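You operate a simulated robot arm through the tools that you are given. There is no shell and no other tool.

You are at the controls of a simulated robot arm. One attempt, no reset.

Task
Wipe the clamped jar's cap clean with the yellow pad, then stand the jar in the blue tray.
Fine: put the pad back and leave the clamp open. Set down upright: what you pick out. What is to be rubbed or washed off counts as gone when no trace of it is left.

The check looks at the end state, three seconds after you hand in, the way a careful person would. Anything else that was tipped, shoved, dropped, spilled or broken makes it a failure. Lids that push on must go on centred and level and be pressed home; caps that screw on are set level and turned clockwise until they are tight.

Robot
A 7-joint arm with a three-finger gripper, fixed in place. Base frame: the origin is at the foot of the arm, x ahead of it, y to its left, z up; the work surface is at about z = 860. Readings come in mm, degrees, newtons and seconds.
With the tool pointing down near the work surface it reaches from about 480 to 940 mm from the base axis. Its first joint turns from -166.0 to 166.0 degrees. Payload 2.69 kg.
The TCP is the grasp point between the finger pads, 29 mm short of the fingertips. In the tool frame z runs along the fingers and y along their closing line. The gripper opens to 120 mm. The gripper's body begins 78 mm behind the TCP.
Orientation is that of the tool frame in the base frame, as a unit quaternion [x, y, z, w]. With the fingers straight down and closing along the base's y, the tool's x points along the base's -x, its y along +y and its z along -z.

Tools
- The arm moves only by the tool step_arm. Its argument "plan" is one flat list of numbers, 7 for each row, row after row: the turn, a rotation vector about the tool's x, y, z in units of 6 degrees (1.0 is 6 degrees), then the shift along the tool's x, y, z in units of 25 mm (1.0 is 25 mm), then the gripper command, from -1 (shut) to 1 (fully open), values between in proportion. In form: [rx, ry, rz, x, y, z, fingers, rx, ry, rz, x, y, z, fingers, ...]. A call has 1 to 20 rows; each row shifts and turns the commanded pose from where the row before left it, along the tool's axes as they then stand. A call with a number of a shift or a turn outside -1 to 1 is refused whole. Each row takes 0.2 s and may step no farther than 50 mm and 8.6 degrees from the row before; otherwise, or with a gripper value out of range, the whole call is refused. Where a pose cannot be reached the arm comes as near as it can. A force on the tool above 40 N (or 10 N above the force at the start of the call, whichever is more), or a blocked arm, ends the call early, and 0.2 s more pass. Each finger halts on what it meets, pressing with about 41 N; the grip force reading is that of the motor and also rises with nothing between the fingers. The clock runs only during rows and for 0.2 s after the last one: add rows that do not move to give the fingers time. It gives the time, the measured TCP pose, the force on the tool (base axes), the opening and the grip force at its end, in the units of the frame above (readings bear some noise), with the torque about the TCP (base axes, N m) and any sound that the robot's microphone picked up.
- Cameras (640 x 400 px; columns grow to the right, rows downward): "scene" is fixed at [48.5, -649.9, 1674.8]; the picture's right is [0.69, -0.72, 0.00], its down [-0.69, -0.66, -0.30] and it looks along [0.22, 0.20, -0.95] (base axes); focal length 214 px, centre (320, 200). "wrist" rides on the gripper at [63, 0, -104] in the tool frame; the picture's right is [0.00, 1.00, 0.00], its down [-0.83, 0.00, -0.56] and it looks along [-0.56, 0.00, 0.83] (tool axes); focal length 275 px, centre (320, 200). There is no depth. A picture from a camera that has moved, and an enlarged one, comes with that camera's place and axes in the base frame and with its lens.
- capture(camera): a new picture of that camera. It takes no simulated time.
- raise_lower(by): slides the trunk up (or, below 0, down) by that many mm; the arm rides with it, the base frame stays. It gives what a move gives, with no picture.
- enlarge(camera, box): a new picture of the part [left, top, right, bottom] of that camera's present view, enlarged. It takes no simulated time.
- close_job(): hands the job in; it is judged then, once.

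Nothing tells you positions but the pictures and the camera data. Unless the task says otherwise, let go and move clear before handing in.

The tools are called after "Emit:" as a command line: name --argument value ..., lists and objects as JSON in quotes. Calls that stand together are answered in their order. step_arm: Moves the arm, as the interface text tells. Its arguments: {"type":"object","properties":{"plan":{"type":"array"}},"required":["plan"]} The other tools are called the same way: raise_lower (by) slides the trunk up or down; capture (camera) takes a picture; enlarge (camera, box) takes an enlarged picture of a part of a camera's view; close_job () hands the job in.

At the start:

```text
time: 0.0
tcp_pos: [332.8, -462.8, 1284.4]
tcp_rot: [0.0, 1.0, 0.0, -0.001]
contact_force: [0.1, 0.2, -0.7]
ft_torque: [0.02, 0.01, 0.01]
width: 120.0
gripper_force: 0.1
trunk travel left (down, up): [-500.0, 86.0]
```

scene: 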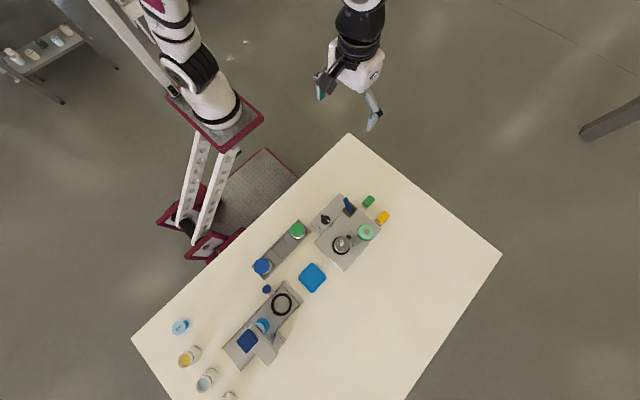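
wrist: 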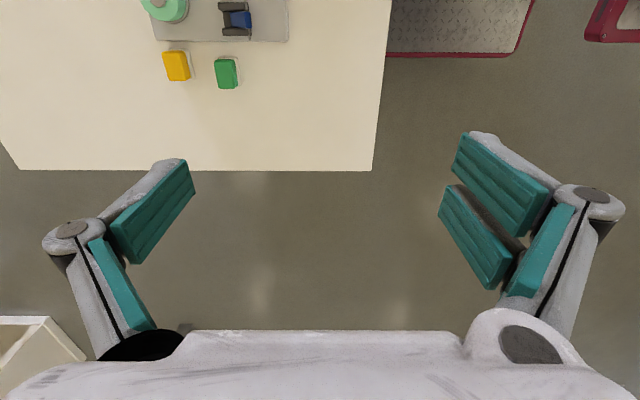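

I see a table with several fixtures; a yellow pad near the green pad, a fixture with a clamped item, and a blue tray. I'll enlarge the scene to identify the clamp, jar, pad and tray.

Emit:
enlarge --camera "scene" --box '[290, 180, 410, 280]'

Emit:
enlarge --camera "scene" --box '[160, 210, 340, 400]'

Emit:
enlarge --camera "wrist" --box '[100, 0, 340, 110]'

```text
4.00 times, centred on (350, 230) of scene
camera zoom: at [48.5, -649.9, 1674.8], right [0.69, -0.72, 0.0], down [-0.69, -0.66, -0.3], along [0.22, 0.2, -0.95], focal length 858 px, centre (200, 80)
```

zoom: 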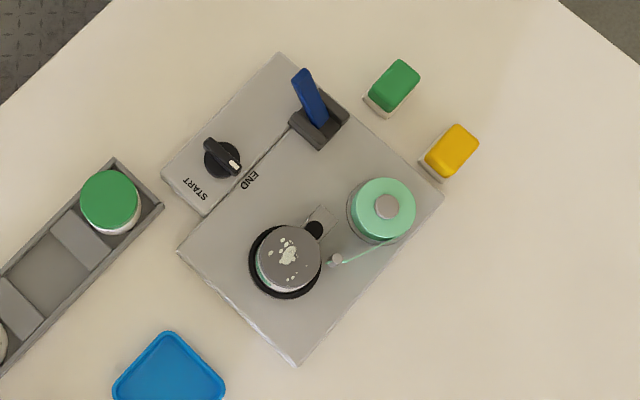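

```text
2.11 times, centred on (250, 305) of scene
camera zoom: at [48.5, -649.9, 1674.8], right [0.69, -0.72, 0.0], down [-0.69, -0.66, -0.3], along [0.22, 0.2, -0.95], focal length 452 px, centre (467, -21)
```

zoom: 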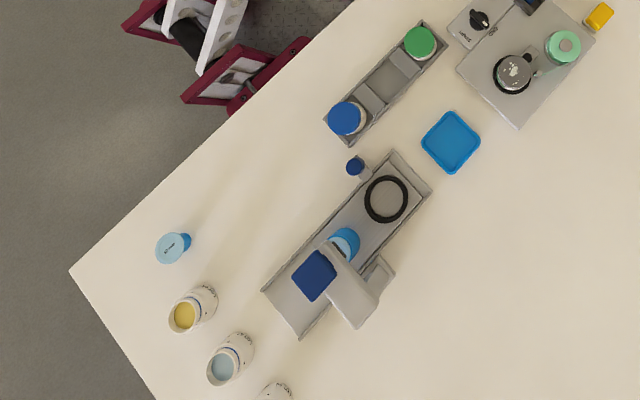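

```text
2.67 times, centred on (220, 55) of wrist
camera zoom: at [270.3, -462.1, 1387.7], right [0.0, 1.0, 0.0], down [0.83, 0.0, 0.56], along [0.56, 0.0, -0.83], focal length 734 px, centre (587, 587)
```

zoom: 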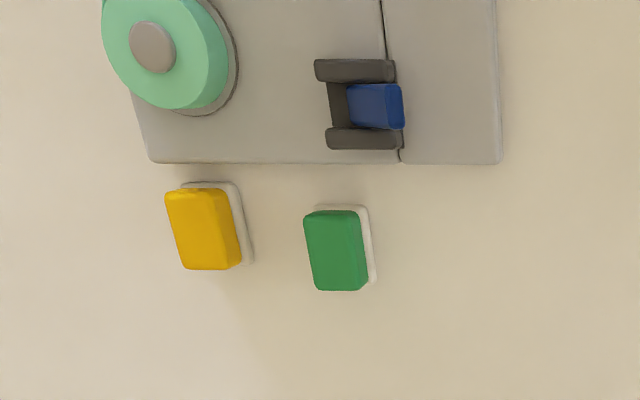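

The machine holds a jar with a stained grey cap in a black ring; near it are a mint wheel, a START/END knob and a blue lever, with the yellow pad next to the plate. I'll bring the wrist camera over it for a closer look before touching anything.

Emit:
step_arm --plan '[0, 0, 0, 0.94, -0.606, 0.2, 1, 0, 0, 0, 0.94, -0.606, 0.2, 1, 0, 0, 0, 0.94, -0.606, 0.2, 1, 0, 0, 0, 0.94, -0.606, 0.2, 1, 0, 0, 0, 0.94, -0.606, 0.2, 1, 0, 0, 0, 0.94, -0.606, 0.2, 1, 0, 0, 0, 0.94, -0.606, 0.2, 1, 0, 0, 0, 0.94, -0.606, 0.2, 1, 0, 0, 0, 0.94, -0.606, 0.2, 1, 0, 0, 0, 0.94, -0.606, 0.2, 1, 0, 0, 0, 0.94, -0.606, 0.2, 1, 0, 0, 0, 0.94, -0.606, 0.2, 1, 0, 0, 0, 0.94, -0.606, 0.2, 1]'

Emit:
capture --camera "wrist"

Emit:
capture --camera "scene"

```text
time: 2.8
tcp_pos: [25.9, -658.3, 1219.2]
tcp_rot: [0.0, 1.0, 0.0, 0.001]
contact_force: [0.5, 0.7, 0.3]
ft_torque: [-0.01, 0.08, -0.01]
width: 119.7
gripper_force: 0.0
trunk travel left (down, up): [-500.0, 86.0]
```

```text
taken
camera wrist: at [-36.4, -658.0, 1322.6], right [0.0, 1.0, 0.0], down [0.83, 0.0, 0.56], along [0.56, 0.0, -0.83], focal length 275 px, centre (320, 200)
```

wrist: 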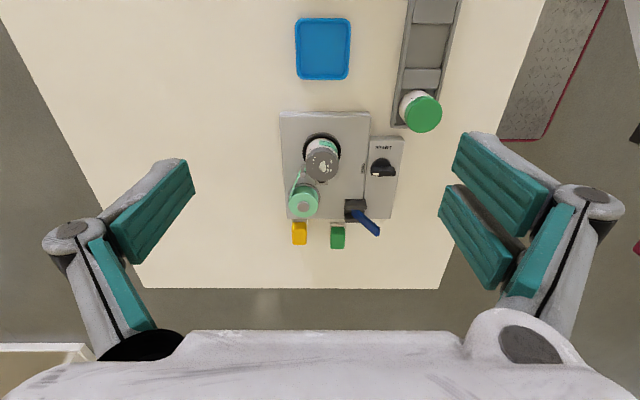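

```text
taken
```

scene: 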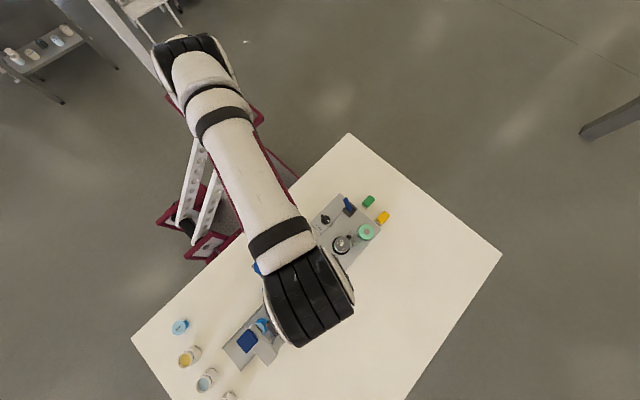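

The wrist camera now sees the machine. I'll enlarge it to read how the clamp works.

Emit:
enlarge --camera "wrist" --box '[260, 100, 420, 200]'

Emit:
enlarge --camera "wrist" --box '[260, 160, 420, 260]'

```text
4.00 times, centred on (340, 150) of wrist
camera zoom: at [-36.4, -658.0, 1322.6], right [0.0, 1.0, 0.0], down [0.83, 0.0, 0.56], along [0.56, 0.0, -0.83], focal length 1101 px, centre (240, 400)
```

zoom: 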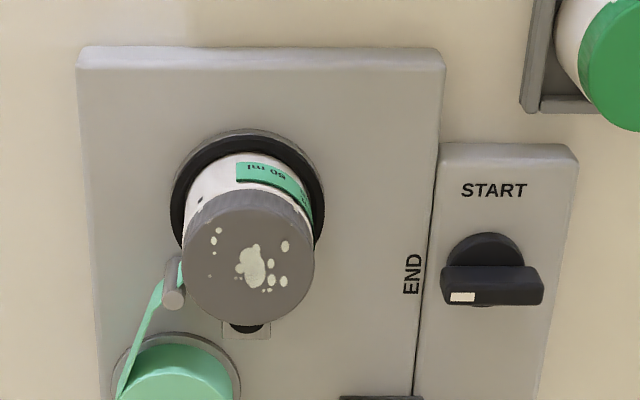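

```text
4.00 times, centred on (340, 210) of wrist
camera zoom: at [-36.4, -658.0, 1322.6], right [0.0, 1.0, 0.0], down [0.83, 0.0, 0.56], along [0.56, 0.0, -0.83], focal length 1101 px, centre (240, 160)
```

zoom: 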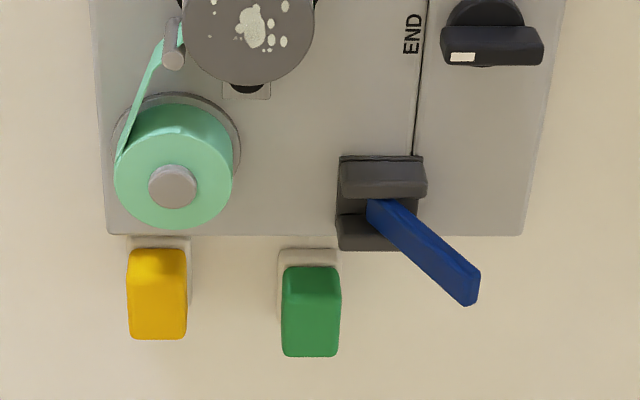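

This is a labelling machine: the jar sits in a black clamp seat, the knob points at END, and a blue lever likely works the clamp. I'll go lower for a better look at the jar, lever and the clamp geometry.

Emit:
step_arm --plan '[0, 0, 0, -0.314, 0, 0.966, 1, 0, 0, 0, -0.314, 0, 0.966, 1, 0, 0, 0, -0.314, 0, 0.966, 1, 0, 0, 0, -0.314, 0, 0.966, 1, 0, 0, 0, -0.314, 0, 0.966, 1, 0, 0, 0, -0.314, 0, 0.966, 1, 0, 0, 0, -0.314, 0, 0.966, 1]'

Emit:
capture --camera "wrist"

Emit:
enlarge --camera "wrist" --box '[240, 80, 480, 230]'

```text
time: 4.4
tcp_pos: [81.1, -661.3, 1051.3]
tcp_rot: [0.0, 1.0, 0.0, 0.001]
contact_force: [-0.2, 0.5, 0.3]
ft_torque: [-0.03, -0.01, 0.0]
width: 119.7
gripper_force: 0.0
trunk travel left (down, up): [-500.0, 86.0]
```

```text
taken
camera wrist: at [18.3, -659.9, 1154.6], right [0.0, 1.0, 0.0], down [0.83, 0.0, 0.56], along [0.56, 0.0, -0.83], focal length 275 px, centre (320, 200)
```

wrist: 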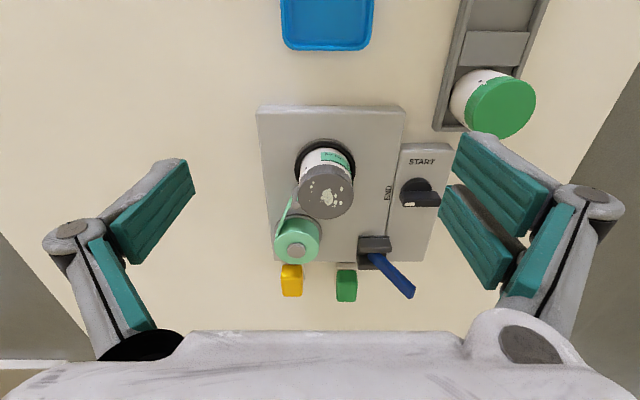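

```text
2.67 times, centred on (360, 155) of wrist
camera zoom: at [18.3, -659.9, 1154.6], right [0.0, 1.0, 0.0], down [0.83, 0.0, 0.56], along [0.56, 0.0, -0.83], focal length 734 px, centre (213, 320)
```

zoom: 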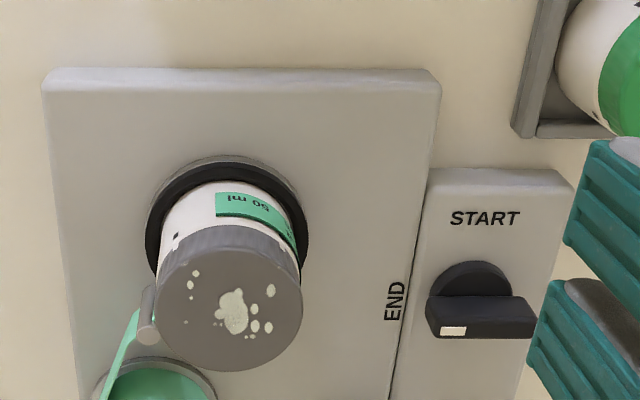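

The cap top is at about (164, -654, 925), about 54 mm wide, and the lever leans toward +y with its tip at roughly (282, -557, 953). I'll move for a close view of the lever.

Emit:
step_arm --plan '[0, 0, 0, -0.94, 0.573, 0.34, 1, 0, 0, 0, -0.94, 0.573, 0.34, 1, 0, 0, 0, -0.94, 0.573, 0.34, 1, 0, 0, 0, -0.94, 0.573, 0.34, 1, 0, 0, 0, -0.94, 0.573, 0.34, 1, 0, 0, 0, -0.94, 0.573, 0.34, 1]'

Emit:
capture --camera "wrist"

Emit:
enlarge --camera "wrist" --box '[200, 100, 440, 250]'

```text
time: 5.8
tcp_pos: [223.4, -575.8, 999.9]
tcp_rot: [0.001, 1.0, 0.0, 0.0]
contact_force: [0.2, 0.2, -0.2]
ft_torque: [0.03, -0.04, 0.02]
width: 120.1
gripper_force: 0.0
trunk travel left (down, up): [-500.0, 86.0]
```

```text
taken
camera wrist: at [160.2, -575.3, 1102.8], right [0.0, 1.0, 0.0], down [0.83, 0.0, 0.56], along [0.56, 0.0, -0.83], focal length 275 px, centre (320, 200)
```

wrist: 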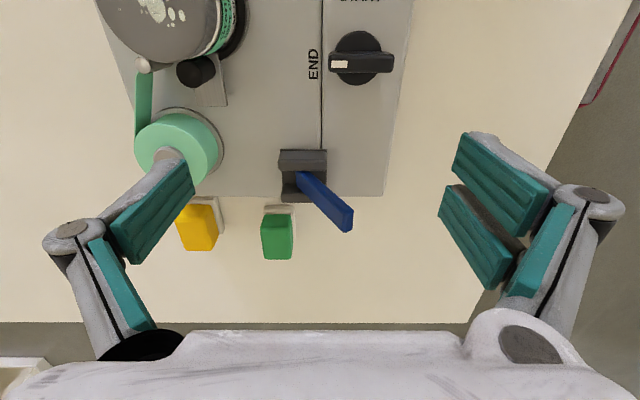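

```text
2.67 times, centred on (320, 175) of wrist
camera zoom: at [160.2, -575.3, 1102.8], right [0.0, 1.0, 0.0], down [0.83, 0.0, 0.56], along [0.56, 0.0, -0.83], focal length 734 px, centre (320, 267)
```

zoom: 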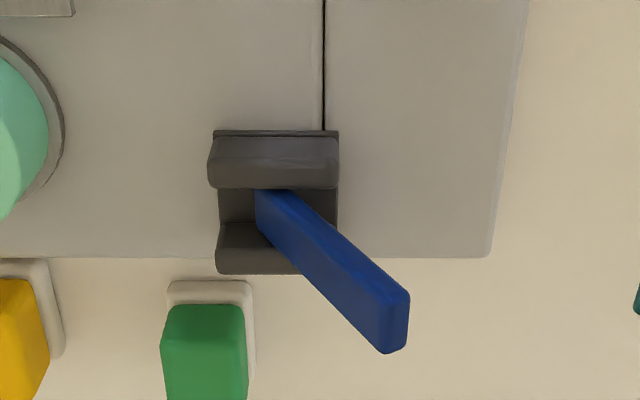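

A black plunger on a small block presses the jar from the +x side, and the blue lever in its bracket leans toward +y. Next I'll look closely at the yellow pad.

Emit:
step_arm --plan '[0, 0, 0, -0.216, -0.833, -0.1, 1, 0, 0, 0, -0.216, -0.833, -0.1, 1, 0, 0, 0, -0.216, -0.833, -0.1, 1, 0, 0, 0, -0.216, -0.833, -0.1, 1, 0, 0, 0, -0.216, -0.833, -0.1, 1]'

Emit:
capture --camera "wrist"

Emit:
enlarge --camera "wrist" --box '[220, 120, 460, 270]'

Emit:
enlarge --camera "wrist" --box '[200, 0, 440, 150]'

```text
time: 7.0
tcp_pos: [250.4, -678.7, 1012.6]
tcp_rot: [0.0, 1.0, 0.0, 0.0]
contact_force: [-0.5, 0.3, 0.2]
ft_torque: [0.0, 0.03, -0.02]
width: 119.7
gripper_force: 0.0
trunk travel left (down, up): [-500.0, 86.0]
```

```text
taken
camera wrist: at [187.7, -677.3, 1115.8], right [0.0, 1.0, 0.0], down [0.83, 0.0, 0.56], along [0.56, 0.0, -0.83], focal length 275 px, centre (320, 200)
```

wrist: 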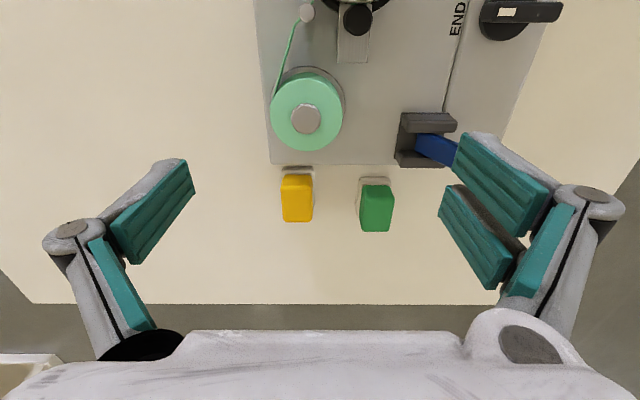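

```text
2.67 times, centred on (340, 195) of wrist
camera zoom: at [187.7, -677.3, 1115.8], right [0.0, 1.0, 0.0], down [0.83, 0.0, 0.56], along [0.56, 0.0, -0.83], focal length 734 px, centre (267, 213)
```

zoom: 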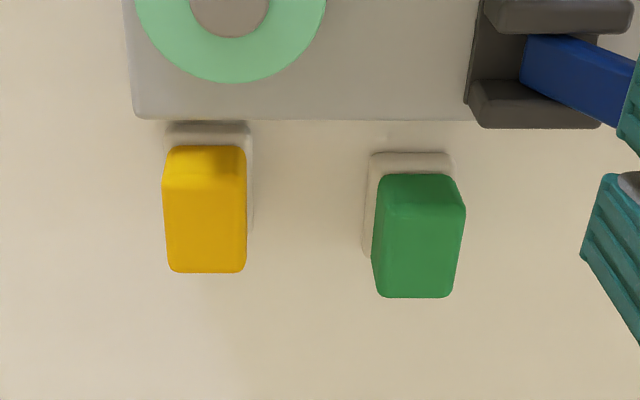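

```text
2.67 times, centred on (320, 75) of wrist
camera zoom: at [187.7, -677.3, 1115.8], right [0.0, 1.0, 0.0], down [0.83, 0.0, 0.56], along [0.56, 0.0, -0.83], focal length 734 px, centre (320, 533)
```

zoom: 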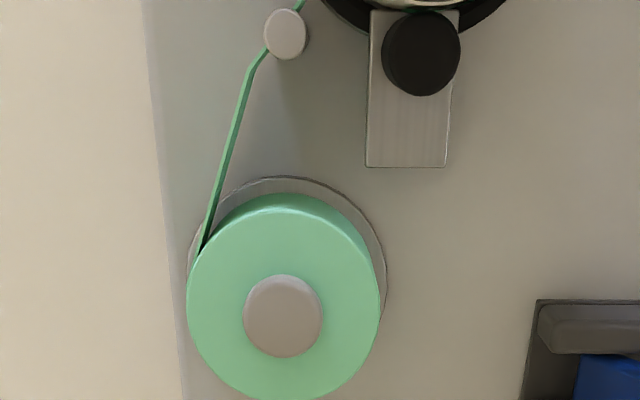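

The yellow block stands on a white base at about x 318–358, y -714…-684, top near z 903. Now I'll take a straight-down view over the jar to settle the plunger and pin positions.

Emit:
step_arm --plan '[0, 0, 0, 0.75, 0.29, -0.5, 1, 0, 0, 0, 0.75, 0.29, -0.5, 1, 0, 0, 0, 0.75, 0.29, -0.5, 1, 0, 0, 0, 0.75, 0.29, -0.5, 1, 0, 0.944, 0, 0, 0, 0, 1, 0, 0.944, 0, 0, 0, 0, 1, 0, 0.944, 0, 0, 0, 0, 1, 0, 0.944, 0, 0, 0, 0, 1, 0, 0.944, 0, 0, 0, 0, 1, 0, 0.944, 0, 0, 0, 0, 1, 0, 0, 0, 0, 0, 0, 1]'

Emit:
capture --camera "wrist"

Emit:
enlarge --camera "wrist" --box '[220, 110, 420, 235]'

```text
time: 9.4
tcp_pos: [174.9, -648.1, 1061.5]
tcp_rot: [0.001, 0.956, 0.0, -0.293]
contact_force: [0.1, 0.3, 0.1]
ft_torque: [-0.03, 0.01, -0.02]
width: 119.8
gripper_force: 0.0
trunk travel left (down, up): [-500.0, 86.0]
```

```text
taken
camera wrist: at [181.3, -648.6, 1182.9], right [0.0, 1.0, 0.0], down [1.0, 0.0, 0.0], along [0.0, 0.0, -1.0], focal length 275 px, centre (320, 200)
```

wrist: 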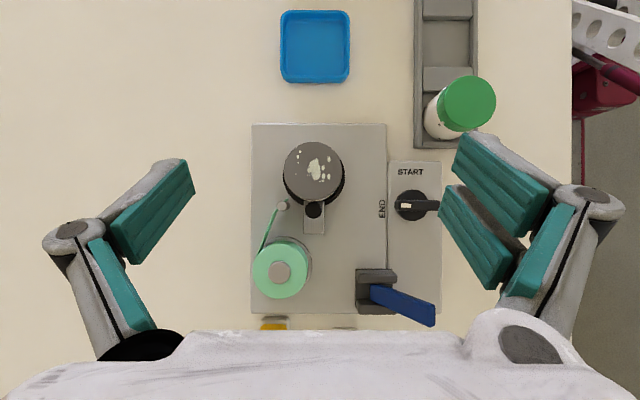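

```text
3.20 times, centred on (320, 172) of wrist
camera zoom: at [181.3, -648.6, 1182.9], right [0.0, 1.0, 0.0], down [1.0, 0.0, 0.0], along [0.0, 0.0, -1.0], focal length 881 px, centre (320, 288)
```

zoom: 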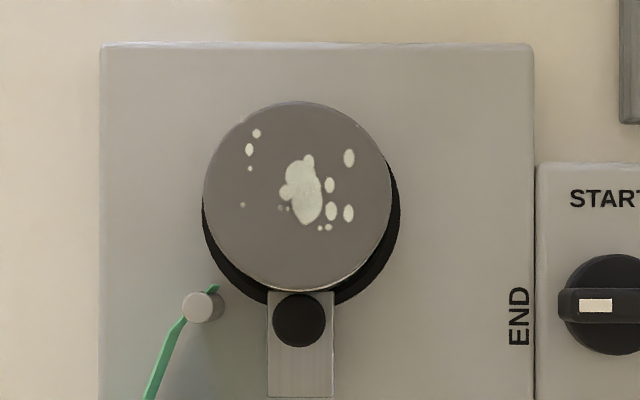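

Seen from above, the cap centre is at about (156, -655), top near z 940, about 52 mm wide; the roller is on +x and the pin at (187, -685). I'll take a low side view to learn the heights and how the lever and clamp sit.

Emit:
step_arm --plan '[0, -0.944, 0, 0, 0, 0, 1, 0, -0.944, 0, 0, 0, 0, 1, 0, -0.944, 0, 0, 0, 0, 1, 0, -0.944, 0, 0, 0, 0, 1, 0, -0.944, 0, 0, 0, 0, 1, 0, -0.944, 0, 0, 0, 0, 1, 0, 0, 0, 0.96, -0.05, 0.952, 1, 0, 0, 0, 0.96, -0.05, 0.952, 1, 0, 0, 0, 0.96, -0.05, 0.952, 1, 0, 0, 0, 0.96, -0.05, 0.952, 1, 0, 0, 0, 0.96, -0.05, 0.952, 1, 0, -0.944, 0, 0, 0, 0, 1, 0, -0.944, 0, 0, 0, 0, 1, 0, -0.944, 0, 0, 0, 0, 1, 0, -0.944, 0, 0, 0, 0, 1, 0, -0.944, 0, 0, 0, 0, 1, 0, -0.944, 0, 0, 0, 0, 1, 0, 0, 0, 0, 0, 0, 1]'

Emit:
capture --camera "wrist"

Emit:
enlarge --camera "wrist" --box '[220, 110, 460, 260]'

```text
time: 13.2
tcp_pos: [54.6, -654.5, 943.1]
tcp_rot: [0.0, 0.956, 0.001, 0.293]
contact_force: [-0.5, -0.9, -0.6]
ft_torque: [0.0, -0.04, 0.0]
width: 120.1
gripper_force: 0.0
trunk travel left (down, up): [-500.0, 86.0]
```

```text
taken
camera wrist: at [-55.4, -654.6, 992.9], right [0.0, 1.0, 0.0], down [0.38, 0.0, 0.93], along [0.93, 0.0, -0.38], focal length 275 px, centre (320, 200)
```

wrist: 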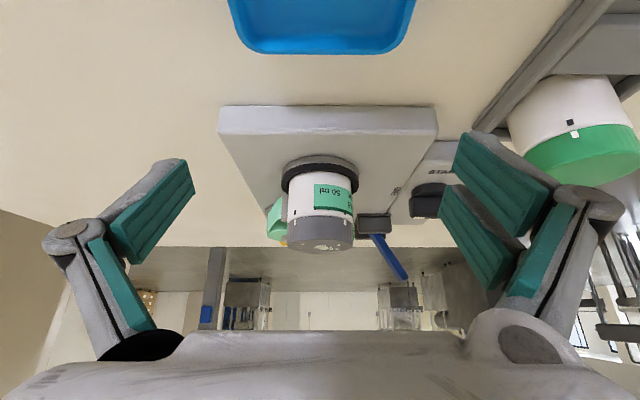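

```text
2.67 times, centred on (340, 185) of wrist
camera zoom: at [-55.4, -654.6, 992.9], right [0.0, 1.0, 0.0], down [0.38, 0.0, 0.93], along [0.93, 0.0, -0.38], focal length 734 px, centre (267, 240)
```

zoom: 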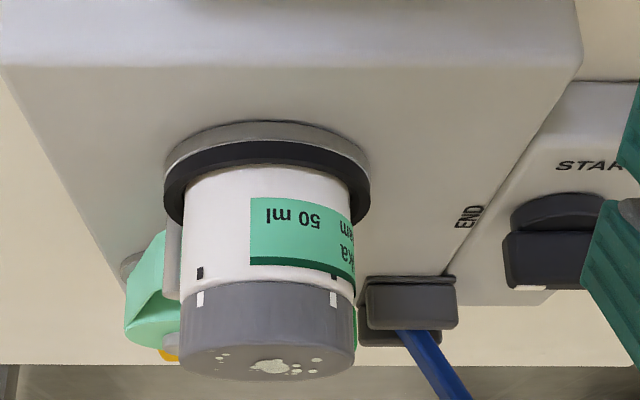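

I can see the jar body, label and cap with the stain. I'll enlarge further to measure heights.

Emit:
enlarge --camera "wrist" --box '[270, 140, 400, 260]'

Emit:
enlarge --camera "wrist" --box '[340, 180, 440, 290]'

```text
3.33 times, centred on (335, 200) of wrist
camera zoom: at [-55.4, -654.6, 992.9], right [0.0, 1.0, 0.0], down [0.38, 0.0, 0.93], along [0.93, 0.0, -0.38], focal length 918 px, centre (270, 200)
```

zoom: 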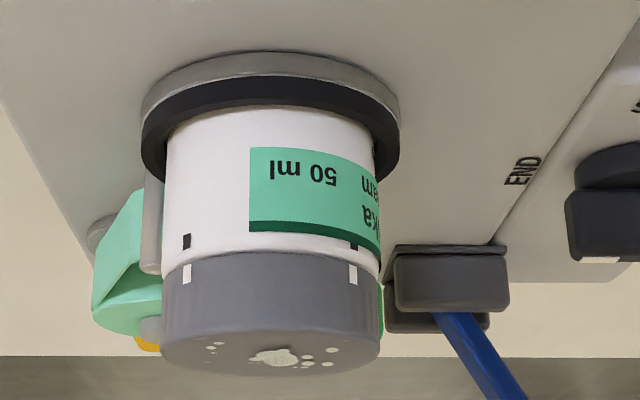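

```text
3.64 times, centred on (390, 235) of wrist
camera zoom: at [-55.4, -654.6, 992.9], right [0.0, 1.0, 0.0], down [0.38, 0.0, 0.93], along [0.93, 0.0, -0.38], focal length 1001 px, centre (66, 73)
```

zoom: 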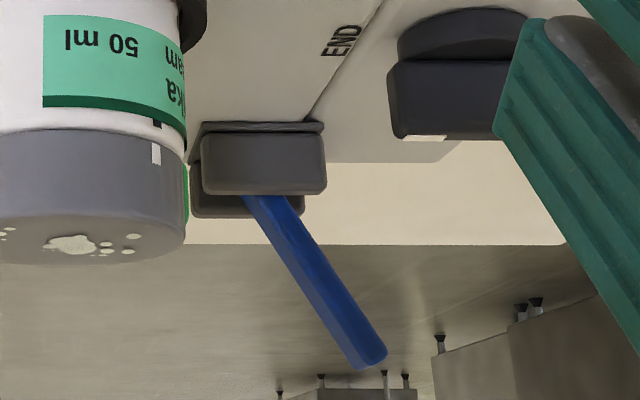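

The cap top is at about z 944, the cap about 15 mm tall, and the rubber turntable is at about z 894. Next I'll go over the pads for a straight-down look before grasping the yellow one.

Emit:
step_arm --plan '[0, 0.944, 0, 0, 0, 0, 1, 0, 0.944, 0, 0, 0, 0, 1, 0, 0.944, 0, 0, 0, 0, 1, 0, 0.944, 0, 0, 0, 0, 1, 0, 0.944, 0, 0, 0, 0, 1, 0, 0.944, 0, 0, 0, 0, 1, 0, 0, 0, 0, 0, -1, 1, 0, 0, 0, 0, 0, -1, 1, 0, 0, 0, 0, 0, -1, 1, 0, 0, 0, 0, 0, -1, 1, 0, 0, 0, -1, -0.1, -0.2, 1, 0, 0, 0, -1, -0.1, -0.1, 1, 0, 0, 0, -1, -0.1, 0, 1, 0, 0, 0, -1, -0.1, 0, 1, 0, 0, 0, -1, -0.1, 0, 1, 0, 0, 0, -1, -0.1, 0, 1, 0, 0, 0, -1, -0.1, 0, 1, 0, 0, 0, -1, -0.1, 0, 1, 0, 0, 0, -1, -0.1, 0, 1, 0, 0, 0, -1, -0.1, 0, 1]'

Emit:
step_arm --plan '[0, 0.944, 0, -0.5, 0, 0, 1, 0, 0.944, 0, -0.5, 0, 0, 1, 0, 0.944, 0, -0.3, 0, 0, 1, 0, 0.944, 0, 0, 0, 0, 1, 0, 0.944, 0, 0, 0, 0, 1, 0, 0.944, 0, 0, 0, 0, 1, 0, 0, 0, 0, 0, 0, 1]'

Emit:
capture --camera "wrist"

Emit:
enlarge --camera "wrist" --box '[240, 130, 440, 255]'

```text
time: 17.4
tcp_pos: [304.3, -681.2, 1052.7]
tcp_rot: [0.001, 1.0, 0.001, 0.0]
contact_force: [0.3, -0.5, 0.5]
ft_torque: [0.01, -0.02, 0.01]
width: 119.7
gripper_force: 0.1
trunk travel left (down, up): [-500.0, 86.0]
```

```text
time: 19.0
tcp_pos: [337.2, -680.8, 1047.3]
tcp_rot: [0.001, 0.956, 0.0, -0.292]
contact_force: [-0.2, 0.0, -0.5]
ft_torque: [-0.03, 0.02, 0.01]
width: 120.1
gripper_force: 0.1
trunk travel left (down, up): [-500.0, 86.0]
```

```text
taken
camera wrist: at [343.1, -680.4, 1169.3], right [0.0, 1.0, 0.0], down [1.0, 0.0, 0.0], along [0.0, 0.0, -1.0], focal length 275 px, centre (320, 200)
```

wrist: 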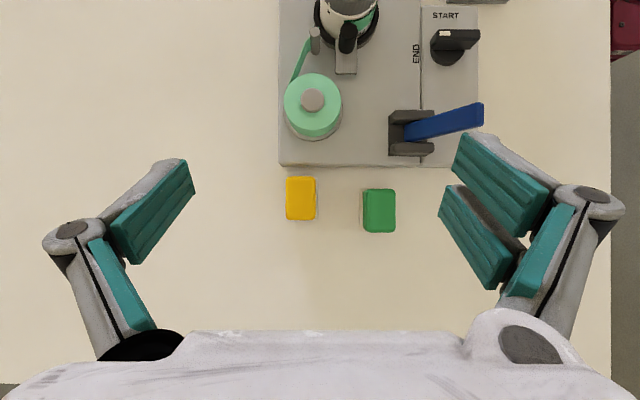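

```text
3.20 times, centred on (340, 192) of wrist
camera zoom: at [343.1, -680.4, 1169.3], right [0.0, 1.0, 0.0], down [1.0, 0.0, 0.0], along [0.0, 0.0, -1.0], focal length 881 px, centre (256, 224)
```

zoom: 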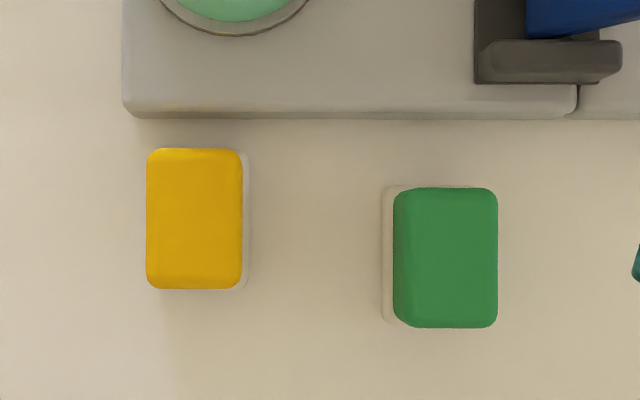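

The yellow block is centred at about (341.6, -699), roughly 30 mm (y) by 43 mm (x). I'll zoom the scene camera on it to see how thick the white part is.

Emit:
enlarge --camera "scene" --box '[355, 185, 405, 230]'

Emit:
enlarge --camera "wrist" --box '[270, 0, 490, 150]'

```text
8.89 times, centred on (380, 208) of scene
camera zoom: at [48.5, -649.9, 1674.8], right [0.69, -0.72, 0.0], down [-0.69, -0.66, -0.3], along [0.22, 0.2, -0.95], focal length 1906 px, centre (-213, 133)
```

zoom: 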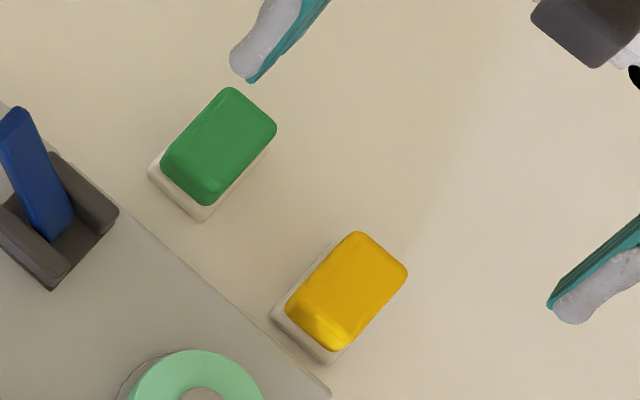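

```text
2.67 times, centred on (380, 75) of wrist
camera zoom: at [343.1, -680.4, 1169.3], right [0.0, 1.0, 0.0], down [1.0, 0.0, 0.0], along [0.0, 0.0, -1.0], focal length 734 px, centre (160, 533)
```

zoom: 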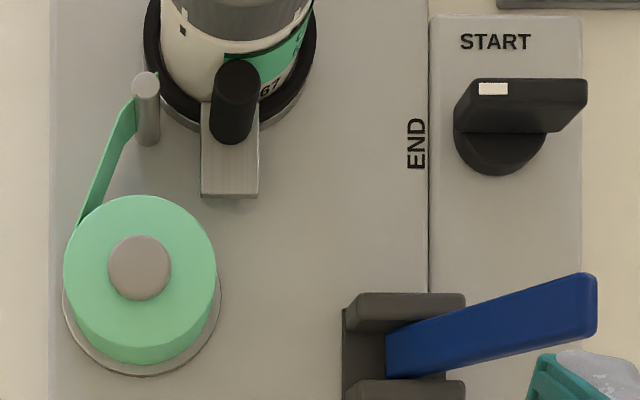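

The pad is a yellow body on a white layer, so I'll grip only the yellow part. I'm levelling the tool, setting the fingers to about 60 mm and hovering above the pad.

Emit:
step_arm --plan '[0, -0.944, 0, 0, 0, 0, 0.6, 0, -0.944, 0, 0, 0, 0, 0.2, 0, -0.944, 0, 0, 0, 0, 0, 0, -0.944, 0, 0, 0, 0, 0, 0, -0.944, 0, 0, 0, 0, 0, 0, -0.944, 0, 0, 0, 0, 0, 0, 0, 0, -0.088, -0.368, 1, 0, 0, 0, 0, -0.088, -0.368, 1, 0, 0, 0, 0, 0, 0, 1, 0, 0, 0, 0, 0, 0, 0, 0]'

Emit:
capture --camera "wrist"

Emit:
capture --camera "scene"

```text
time: 21.2
tcp_pos: [342.8, -697.4, 971.9]
tcp_rot: [-0.001, 1.0, 0.0, 0.0]
contact_force: [0.5, 1.1, 0.0]
ft_torque: [0.0, 0.0, -0.01]
width: 60.2
gripper_force: 0.1
trunk travel left (down, up): [-500.0, 86.0]
```

```text
taken
camera wrist: at [280.2, -697.5, 1076.0], right [0.0, 1.0, 0.0], down [0.83, 0.0, 0.56], along [0.56, 0.0, -0.83], focal length 275 px, centre (320, 200)
```

wrist: 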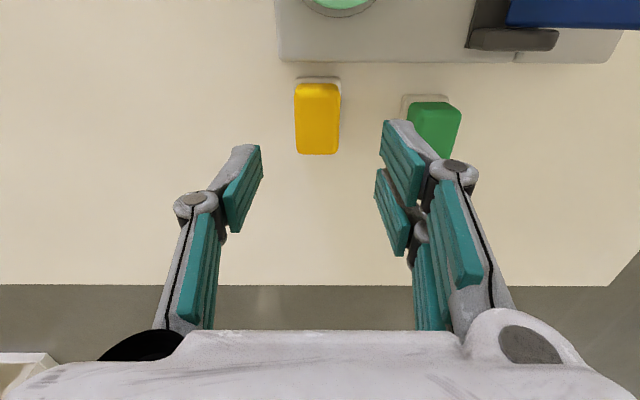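

```text
taken
```

scene: 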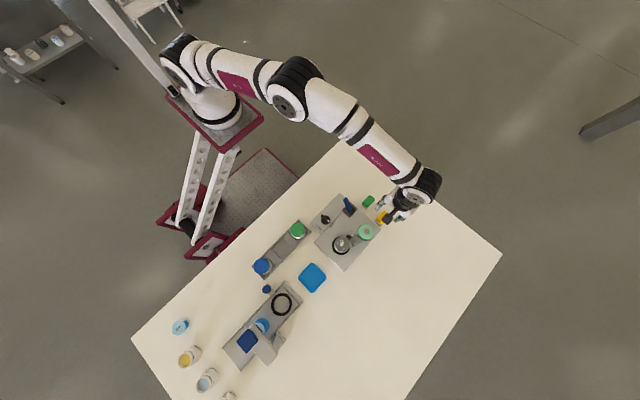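

The open fingers straddle the yellow block, with room to the green pad. I'll descend to z ≈ 909 (tips at 880, just above the white layer) and close.

Emit:
step_arm --plan '[0, 0, 0, 0.03, -0.035, 0.84, 0, 0, 0, 0, 0.03, -0.035, 0.84, 0, 0, 0, 0, 0, 0, 0.84, 0, 0, 0, 0, 0, 0, 0, 0]'

Emit:
enlarge --camera "wrist" --box '[220, 80, 420, 240]'

```text
time: 22.2
tcp_pos: [340.8, -700.3, 910.1]
tcp_rot: [0.001, 1.0, -0.001, -0.001]
contact_force: [0.0, -0.2, 0.4]
ft_torque: [-0.01, 0.0, -0.03]
width: 59.7
gripper_force: 0.1
trunk travel left (down, up): [-500.0, 86.0]
```

```text
2.50 times, centred on (320, 160) of wrist
camera zoom: at [278.2, -699.4, 1013.1], right [0.0, 1.0, 0.0], down [0.83, 0.0, 0.56], along [0.56, 0.0, -0.83], focal length 688 px, centre (320, 300)
```

zoom: 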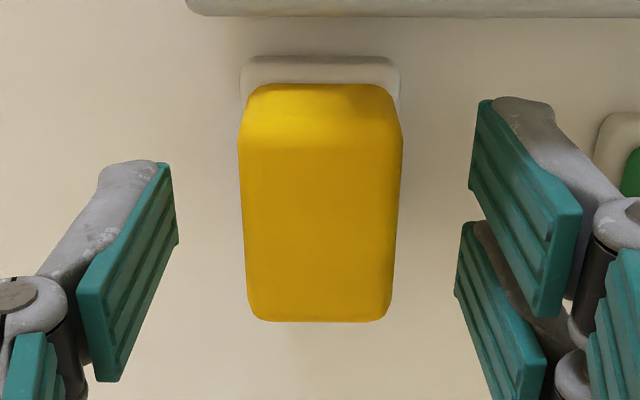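

The pad is centred between the fingers. Closing now.

Emit:
step_arm --plan '[0, 0, 0, 0, 0, 0, -0.3, 0, 0, 0, 0, 0, 0, -0.6, 0, 0, 0, 0, 0, 0, -1, 0, 0, 0, 0, 0, 0, -1, 0, 0, 0, 0, 0, 0, -1]'

Emit:
enlarge --camera "wrist" --box '[220, 80, 420, 240]'

```text
time: 23.4
tcp_pos: [340.9, -699.3, 909.0]
tcp_rot: [0.001, 1.0, 0.0, 0.0]
contact_force: [0.1, -0.1, -0.4]
ft_torque: [0.03, 0.01, 0.01]
width: 28.8
gripper_force: 40.8
trunk travel left (down, up): [-500.0, 86.0]
```

```text
2.50 times, centred on (320, 160) of wrist
camera zoom: at [278.2, -699.3, 1013.1], right [0.0, 1.0, 0.0], down [0.83, 0.0, 0.56], along [0.56, 0.0, -0.83], focal length 688 px, centre (320, 300)
```

zoom: 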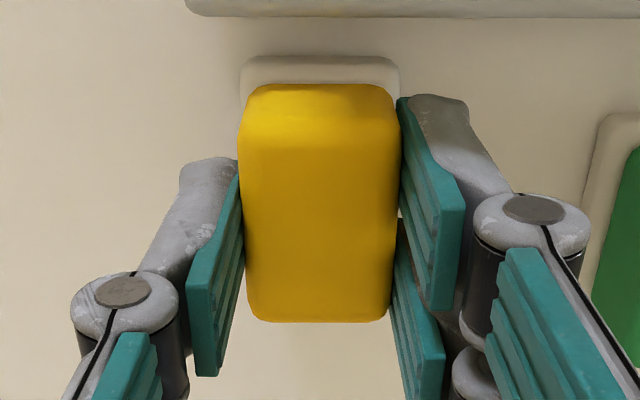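

Gripped at 28.8 mm wide. I'll lift straight up and check whether the white layer comes with it.

Emit:
step_arm --plan '[0, 0, 0, 0, 0, -0.5, -1, 0, 0, 0, 0, 0, -0.8, -1, 0, 0, 0, 0, 0, -1, -1, 0, 0, 0, 0, 0, -1, -1, 0, 0, 0, 0, 0, -1, -1, 0, 0, 0, 0, 0, -1, -1, 0, 0, 0, 0, 0, 0, -1]'

Emit:
capture --camera "wrist"

Emit:
enlarge --camera "scene" --box '[330, 160, 430, 240]'

```text
time: 25.0
tcp_pos: [338.5, -700.8, 1041.3]
tcp_rot: [0.0, 1.0, 0.001, 0.0]
contact_force: [0.0, -0.1, 0.5]
ft_torque: [0.02, 0.02, 0.01]
width: 0.0
gripper_force: 28.8
trunk travel left (down, up): [-500.0, 86.0]
```

```text
taken
camera wrist: at [277.0, -700.6, 1145.0], right [0.0, 1.0, 0.0], down [0.83, 0.0, 0.56], along [0.56, 0.0, -0.83], focal length 275 px, centre (320, 200)
```

wrist: 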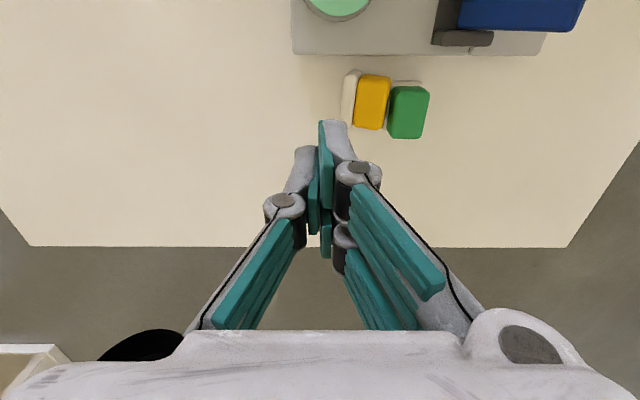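

```text
5.00 times, centred on (380, 200) of scene
camera zoom: at [48.5, -649.9, 1674.8], right [0.69, -0.72, 0.0], down [-0.69, -0.66, -0.3], along [0.22, 0.2, -0.95], focal length 1072 px, centre (20, 200)
```

zoom: 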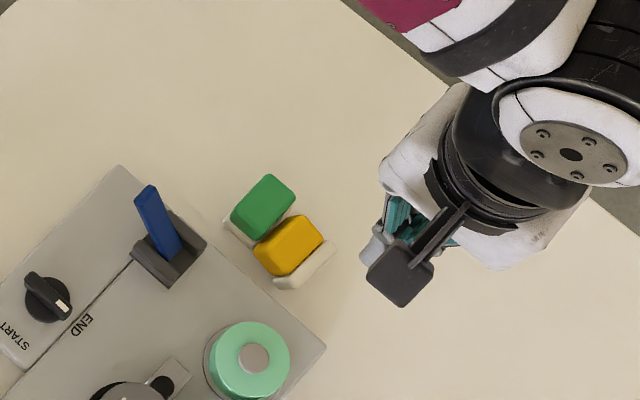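

The pad slipped out of the fingers and now lies against the green one. I'll look closely before doing anything else.

Emit:
enlarge --camera "wrist" --box '[310, 40, 450, 150]'

Emit:
enlarge --camera "scene" --box '[360, 185, 405, 225]'

```text
3.64 times, centred on (380, 95) of wrist
camera zoom: at [277.0, -700.6, 1145.0], right [0.0, 1.0, 0.0], down [0.83, 0.0, 0.56], along [0.56, 0.0, -0.83], focal length 1001 px, centre (102, 582)
```

zoom: 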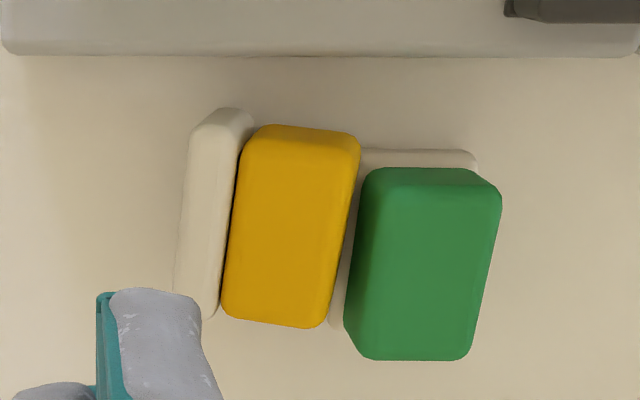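

```text
10.00 times, centred on (382, 205) of scene
camera zoom: at [48.5, -649.9, 1674.8], right [0.69, -0.72, 0.0], down [-0.69, -0.66, -0.3], along [0.22, 0.2, -0.95], focal length 2145 px, centre (-305, 150)
```

zoom: 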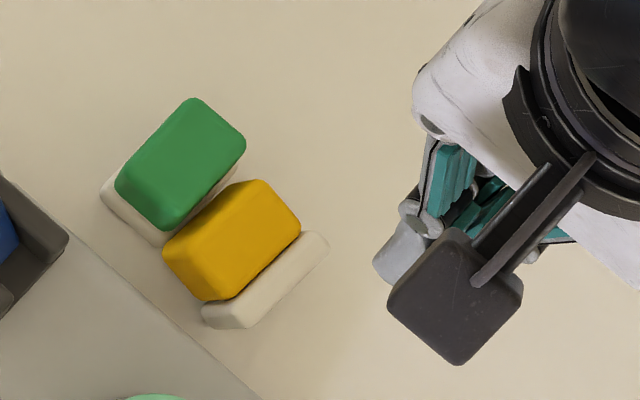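

The pad lies on its side with the white face toward -y, next to the green pad, which seems unmoved. I'll take a straight-down view to get its exact pose, opening the fingers meanwhile.

Emit:
step_arm --plan '[0, 0.944, 0, 0, 0.3, 0, -0.5, 0, 0.944, 0, 0, 0.3, 0, 0, 0, 0.944, 0, 0, 0.3, 0, 0.3, 0, 0.944, 0, 0, 0.3, 0, 0.6, 0, 0.944, 0, 0, 0, 0, 1, 0, 0.944, 0, 0, 0, 0, 1, 0, 0, 0, 0, 0, 0, 1]'

Emit:
capture --camera "wrist"

Emit:
enlarge --camera "wrist" --box '[280, 140, 400, 240]'

```text
time: 26.6
tcp_pos: [338.6, -672.4, 1043.4]
tcp_rot: [0.001, 0.956, 0.0, -0.292]
contact_force: [-0.4, 0.6, -0.3]
ft_torque: [0.02, -0.03, 0.04]
width: 119.9
gripper_force: 0.1
trunk travel left (down, up): [-500.0, 86.0]
```

```text
taken
camera wrist: at [345.6, -670.8, 1163.5], right [0.0, 1.0, 0.0], down [1.0, 0.0, 0.0], along [0.0, 0.0, -1.0], focal length 275 px, centre (320, 200)
```

wrist: 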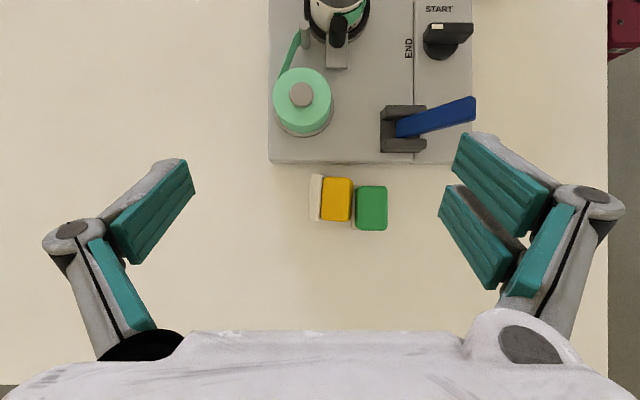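

```text
4.00 times, centred on (340, 190) of wrist
camera zoom: at [345.6, -670.8, 1163.5], right [0.0, 1.0, 0.0], down [1.0, 0.0, 0.0], along [0.0, 0.0, -1.0], focal length 1101 px, centre (240, 240)
```

zoom: 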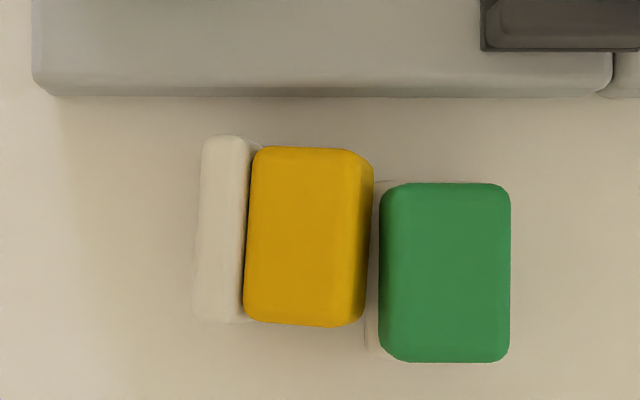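

The green pad hasn't moved; the yellow one toppled onto its side, probably because I gripped too high on its rounded top. I'll level the tool and turn it so the fingers close along x, so I can take the pad by its full height.

Emit:
step_arm --plan '[0, -0.944, 0, 0, 0, 0, 1, 0, -0.944, 0, 0, 0, 0, 1, 0, -0.944, 0, 0, 0, 0, 1, 0, -0.944, 0, 0, 0, 0, 1, 0, -0.944, 0, 0, 0, 0, 1, 0, -0.944, 0, 0, 0, 0, 0.5, 0, 0, 0.98, 0, 0, 0, 0.2, 0, 0, 0.98, 0, 0, 0, -0.133, 0, 0, 0.98, 0, 0, 0, -0.133, 0, 0, 0.98, 0, 0, 0, -0.133, 0, 0, 0.98, 0, 0, 0, -0.133, 0, 0, 0.98, 0, 0, 0, -0.133]'

Emit:
step_arm --plan '[0, 0, 0.98, 0, 0, 0, -0.133, 0, 0, 0.98, 0, 0, 0, -0.133, 0, 0, 0.98, 0, 0, 0, -0.133, 0, 0, 0.98, 0, 0, 0, -0.133, 0, 0, 0.98, 0, 0, 0, -0.133, 0, 0, 0.98, 0, 0, 0, -0.133, 0, 0, 0.98, 0, 0, 0, -0.133, 0, 0, 0.98, 0, 0, 0, -0.133, 0, 0, 0.98, 0, 0, 0, -0.133, 0, 0, 0.98, 0, 0, 0, -0.133, 0, 0, 0, 0, 0, 0, -0.133]'

Emit:
capture --camera "wrist"

```text
time: 29.2
tcp_pos: [340.5, -671.5, 1042.1]
tcp_rot: [0.304, 0.953, 0.0, 0.0]
contact_force: [0.2, -0.9, -0.3]
ft_torque: [-0.01, 0.01, 0.0]
width: 51.6
gripper_force: 0.0
trunk travel left (down, up): [-500.0, 86.0]
```

```text
time: 31.6
tcp_pos: [340.3, -671.4, 1042.1]
tcp_rot: [0.733, 0.68, 0.0, 0.001]
contact_force: [0.3, 0.1, -0.4]
ft_torque: [0.02, -0.02, 0.01]
width: 52.0
gripper_force: 0.0
trunk travel left (down, up): [-500.0, 86.0]
```

```text
taken
camera wrist: at [344.5, -607.4, 1145.5], right [1.0, -0.07, 0.0], down [-0.06, -0.83, 0.56], along [-0.04, -0.55, -0.83], focal length 275 px, centre (320, 200)
```

wrist: 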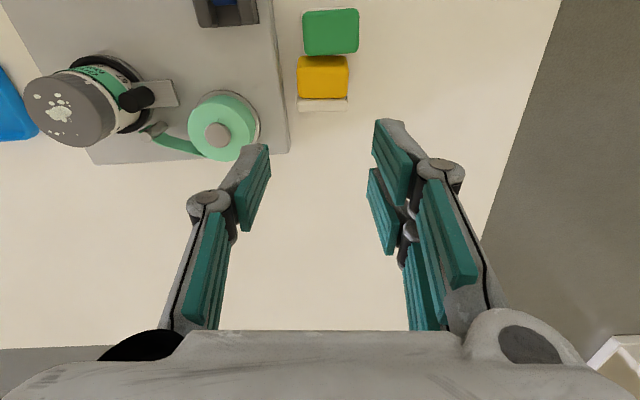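

The tool is turned with the fingers closing along x. I'll move over the pad and descend to a hover to check the alignment.

Emit:
step_arm --plan '[0, 0, 0, 0.147, 0.031, 0.77, -0.133, 0, 0, 0, 0.147, 0.031, 0.77, -0.133, 0, 0, 0, 0.147, 0.031, 0.77, -0.133, 0, 0, 0, 0.147, 0.031, 0.77, -0.133, 0, 0, 0, 0, 0, 0, -0.133]'

Emit:
capture --camera "wrist"

Emit:
enlarge --camera "wrist" --box '[220, 40, 460, 210]'

```text
time: 32.8
tcp_pos: [343.9, -656.2, 964.8]
tcp_rot: [0.732, 0.682, 0.001, 0.0]
contact_force: [-0.4, 0.3, 0.2]
ft_torque: [0.01, -0.01, -0.03]
width: 51.9
gripper_force: 0.0
trunk travel left (down, up): [-500.0, 86.0]
```

```text
taken
camera wrist: at [348.6, -592.2, 1068.8], right [1.0, -0.07, 0.0], down [-0.06, -0.83, 0.56], along [-0.04, -0.56, -0.83], focal length 275 px, centre (320, 200)
```

wrist: 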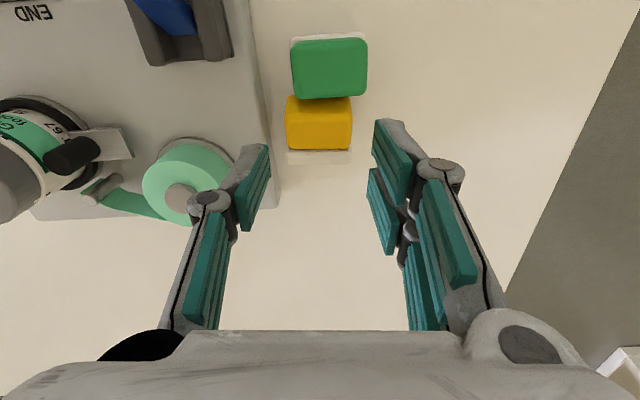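

```text
2.35 times, centred on (340, 125) of wrist
camera zoom: at [348.6, -592.2, 1068.8], right [1.0, -0.07, 0.0], down [-0.06, -0.83, 0.56], along [-0.04, -0.56, -0.83], focal length 648 px, centre (273, 376)
```

zoom: 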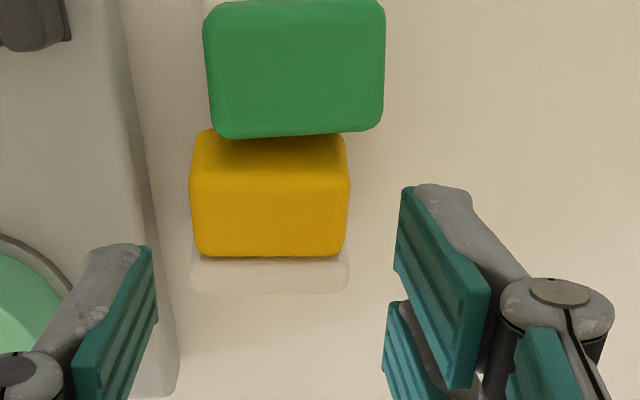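

Aligned over the lying pad. I'll shift slightly away from the green pad and descend to z ≈ 895 with the fingers 50 mm apart.

Emit:
step_arm --plan '[0, 0, 0, -0.149, 0.043, 0, -0.167, 0, 0, 0, 0, 0, 0.7, -0.167, 0, 0, 0, 0, 0, 0.7, -0.167, 0, 0, 0, 0, 0, 0.7, -0.167, 0, 0, 0, 0, 0, 0.4, -0.167, 0, 0, 0, 0, 0, 0.29, -0.167, 0, 0, 0, 0, 0, 0, -0.167]'

Emit:
capture --camera "wrist"

```text
time: 34.4
tcp_pos: [344.4, -660.9, 896.1]
tcp_rot: [0.732, 0.681, 0.0, 0.0]
contact_force: [0.3, 0.4, 0.4]
ft_torque: [0.02, 0.0, -0.05]
width: 50.1
gripper_force: 0.1
trunk travel left (down, up): [-500.0, 86.0]
```

```text
taken
camera wrist: at [349.3, -596.9, 999.6], right [1.0, -0.07, 0.0], down [-0.06, -0.83, 0.56], along [-0.04, -0.55, -0.83], focal length 275 px, centre (320, 200)
```

wrist: 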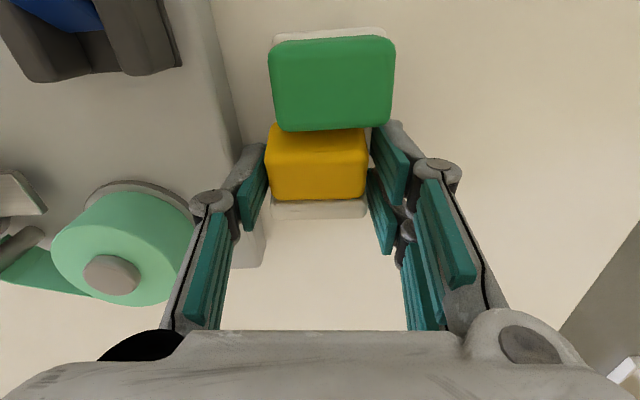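

No contact yet and the fingers straddle the yellow body. Closing on it.

Emit:
step_arm --plan '[0, 0, 0, 0, 0, 0, -0.22, 0, 0, 0, 0, 0, 0, -0.27, 0, 0, 0, 0, 0, 0, -0.4, 0, 0, 0, 0, 0, 0, -1, 0, 0, 0, 0, 0, 0, -1]'

Emit:
capture --camera "wrist"

```text
time: 35.6
tcp_pos: [345.3, -661.4, 895.4]
tcp_rot: [0.732, 0.681, 0.0, 0.001]
contact_force: [-0.1, -0.7, 1.6]
ft_torque: [0.0, 0.03, 0.02]
width: 46.9
gripper_force: 40.7
trunk travel left (down, up): [-500.0, 86.0]
```

```text
taken
camera wrist: at [349.2, -596.9, 999.7], right [1.0, -0.07, 0.0], down [-0.06, -0.83, 0.56], along [-0.04, -0.55, -0.83], focal length 275 px, centre (320, 200)
```

wrist: 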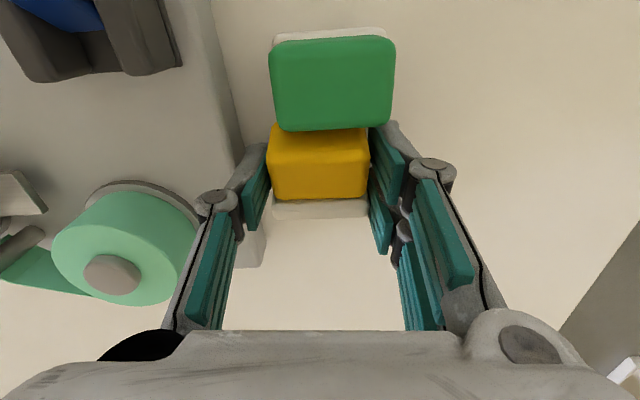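

Held at 46.9 mm. I'll lift slowly and check.

Emit:
step_arm --plan '[0, 0, 0, 0, 0, -0.2, -1, 0, 0, 0, 0, 0, -0.3, -1, 0, 0, 0, 0, 0, -0.3, -1, 0, 0, 0, 0, 0, -0.3, -1]'

Emit:
capture --camera "wrist"

Emit:
enlarge --camera "scene" --box '[340, 170, 430, 240]'

```text
time: 36.6
tcp_pos: [343.7, -661.2, 922.6]
tcp_rot: [0.732, 0.681, 0.0, -0.001]
contact_force: [-0.2, -0.3, 0.4]
ft_torque: [0.0, 0.0, -0.02]
width: 46.7
gripper_force: 41.4
trunk travel left (down, up): [-500.0, 86.0]
```

```text
taken
camera wrist: at [349.6, -596.9, 1026.2], right [1.0, -0.07, 0.0], down [-0.06, -0.83, 0.56], along [-0.04, -0.55, -0.83], focal length 275 px, centre (320, 200)
```

wrist: 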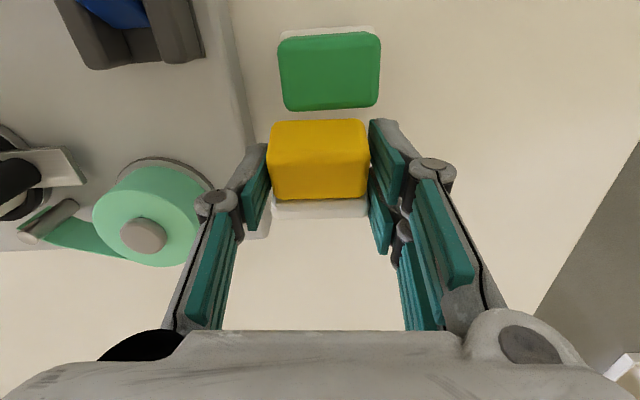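

```text
5.71 times, centred on (385, 205) of scene
camera zoom: at [48.5, -649.9, 1674.8], right [0.69, -0.72, 0.0], down [-0.69, -0.66, -0.3], along [0.22, 0.2, -0.95], focal length 1226 px, centre (-51, 171)
```

zoom: 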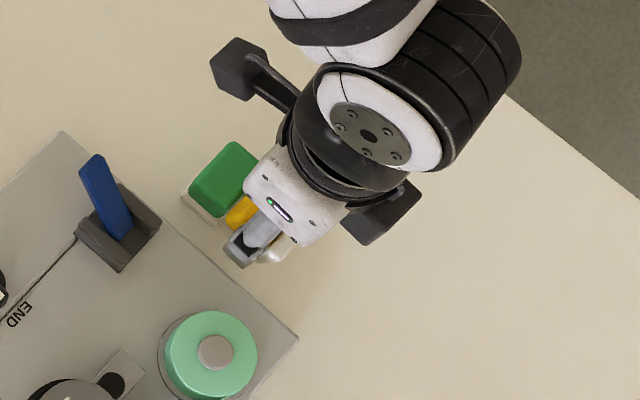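

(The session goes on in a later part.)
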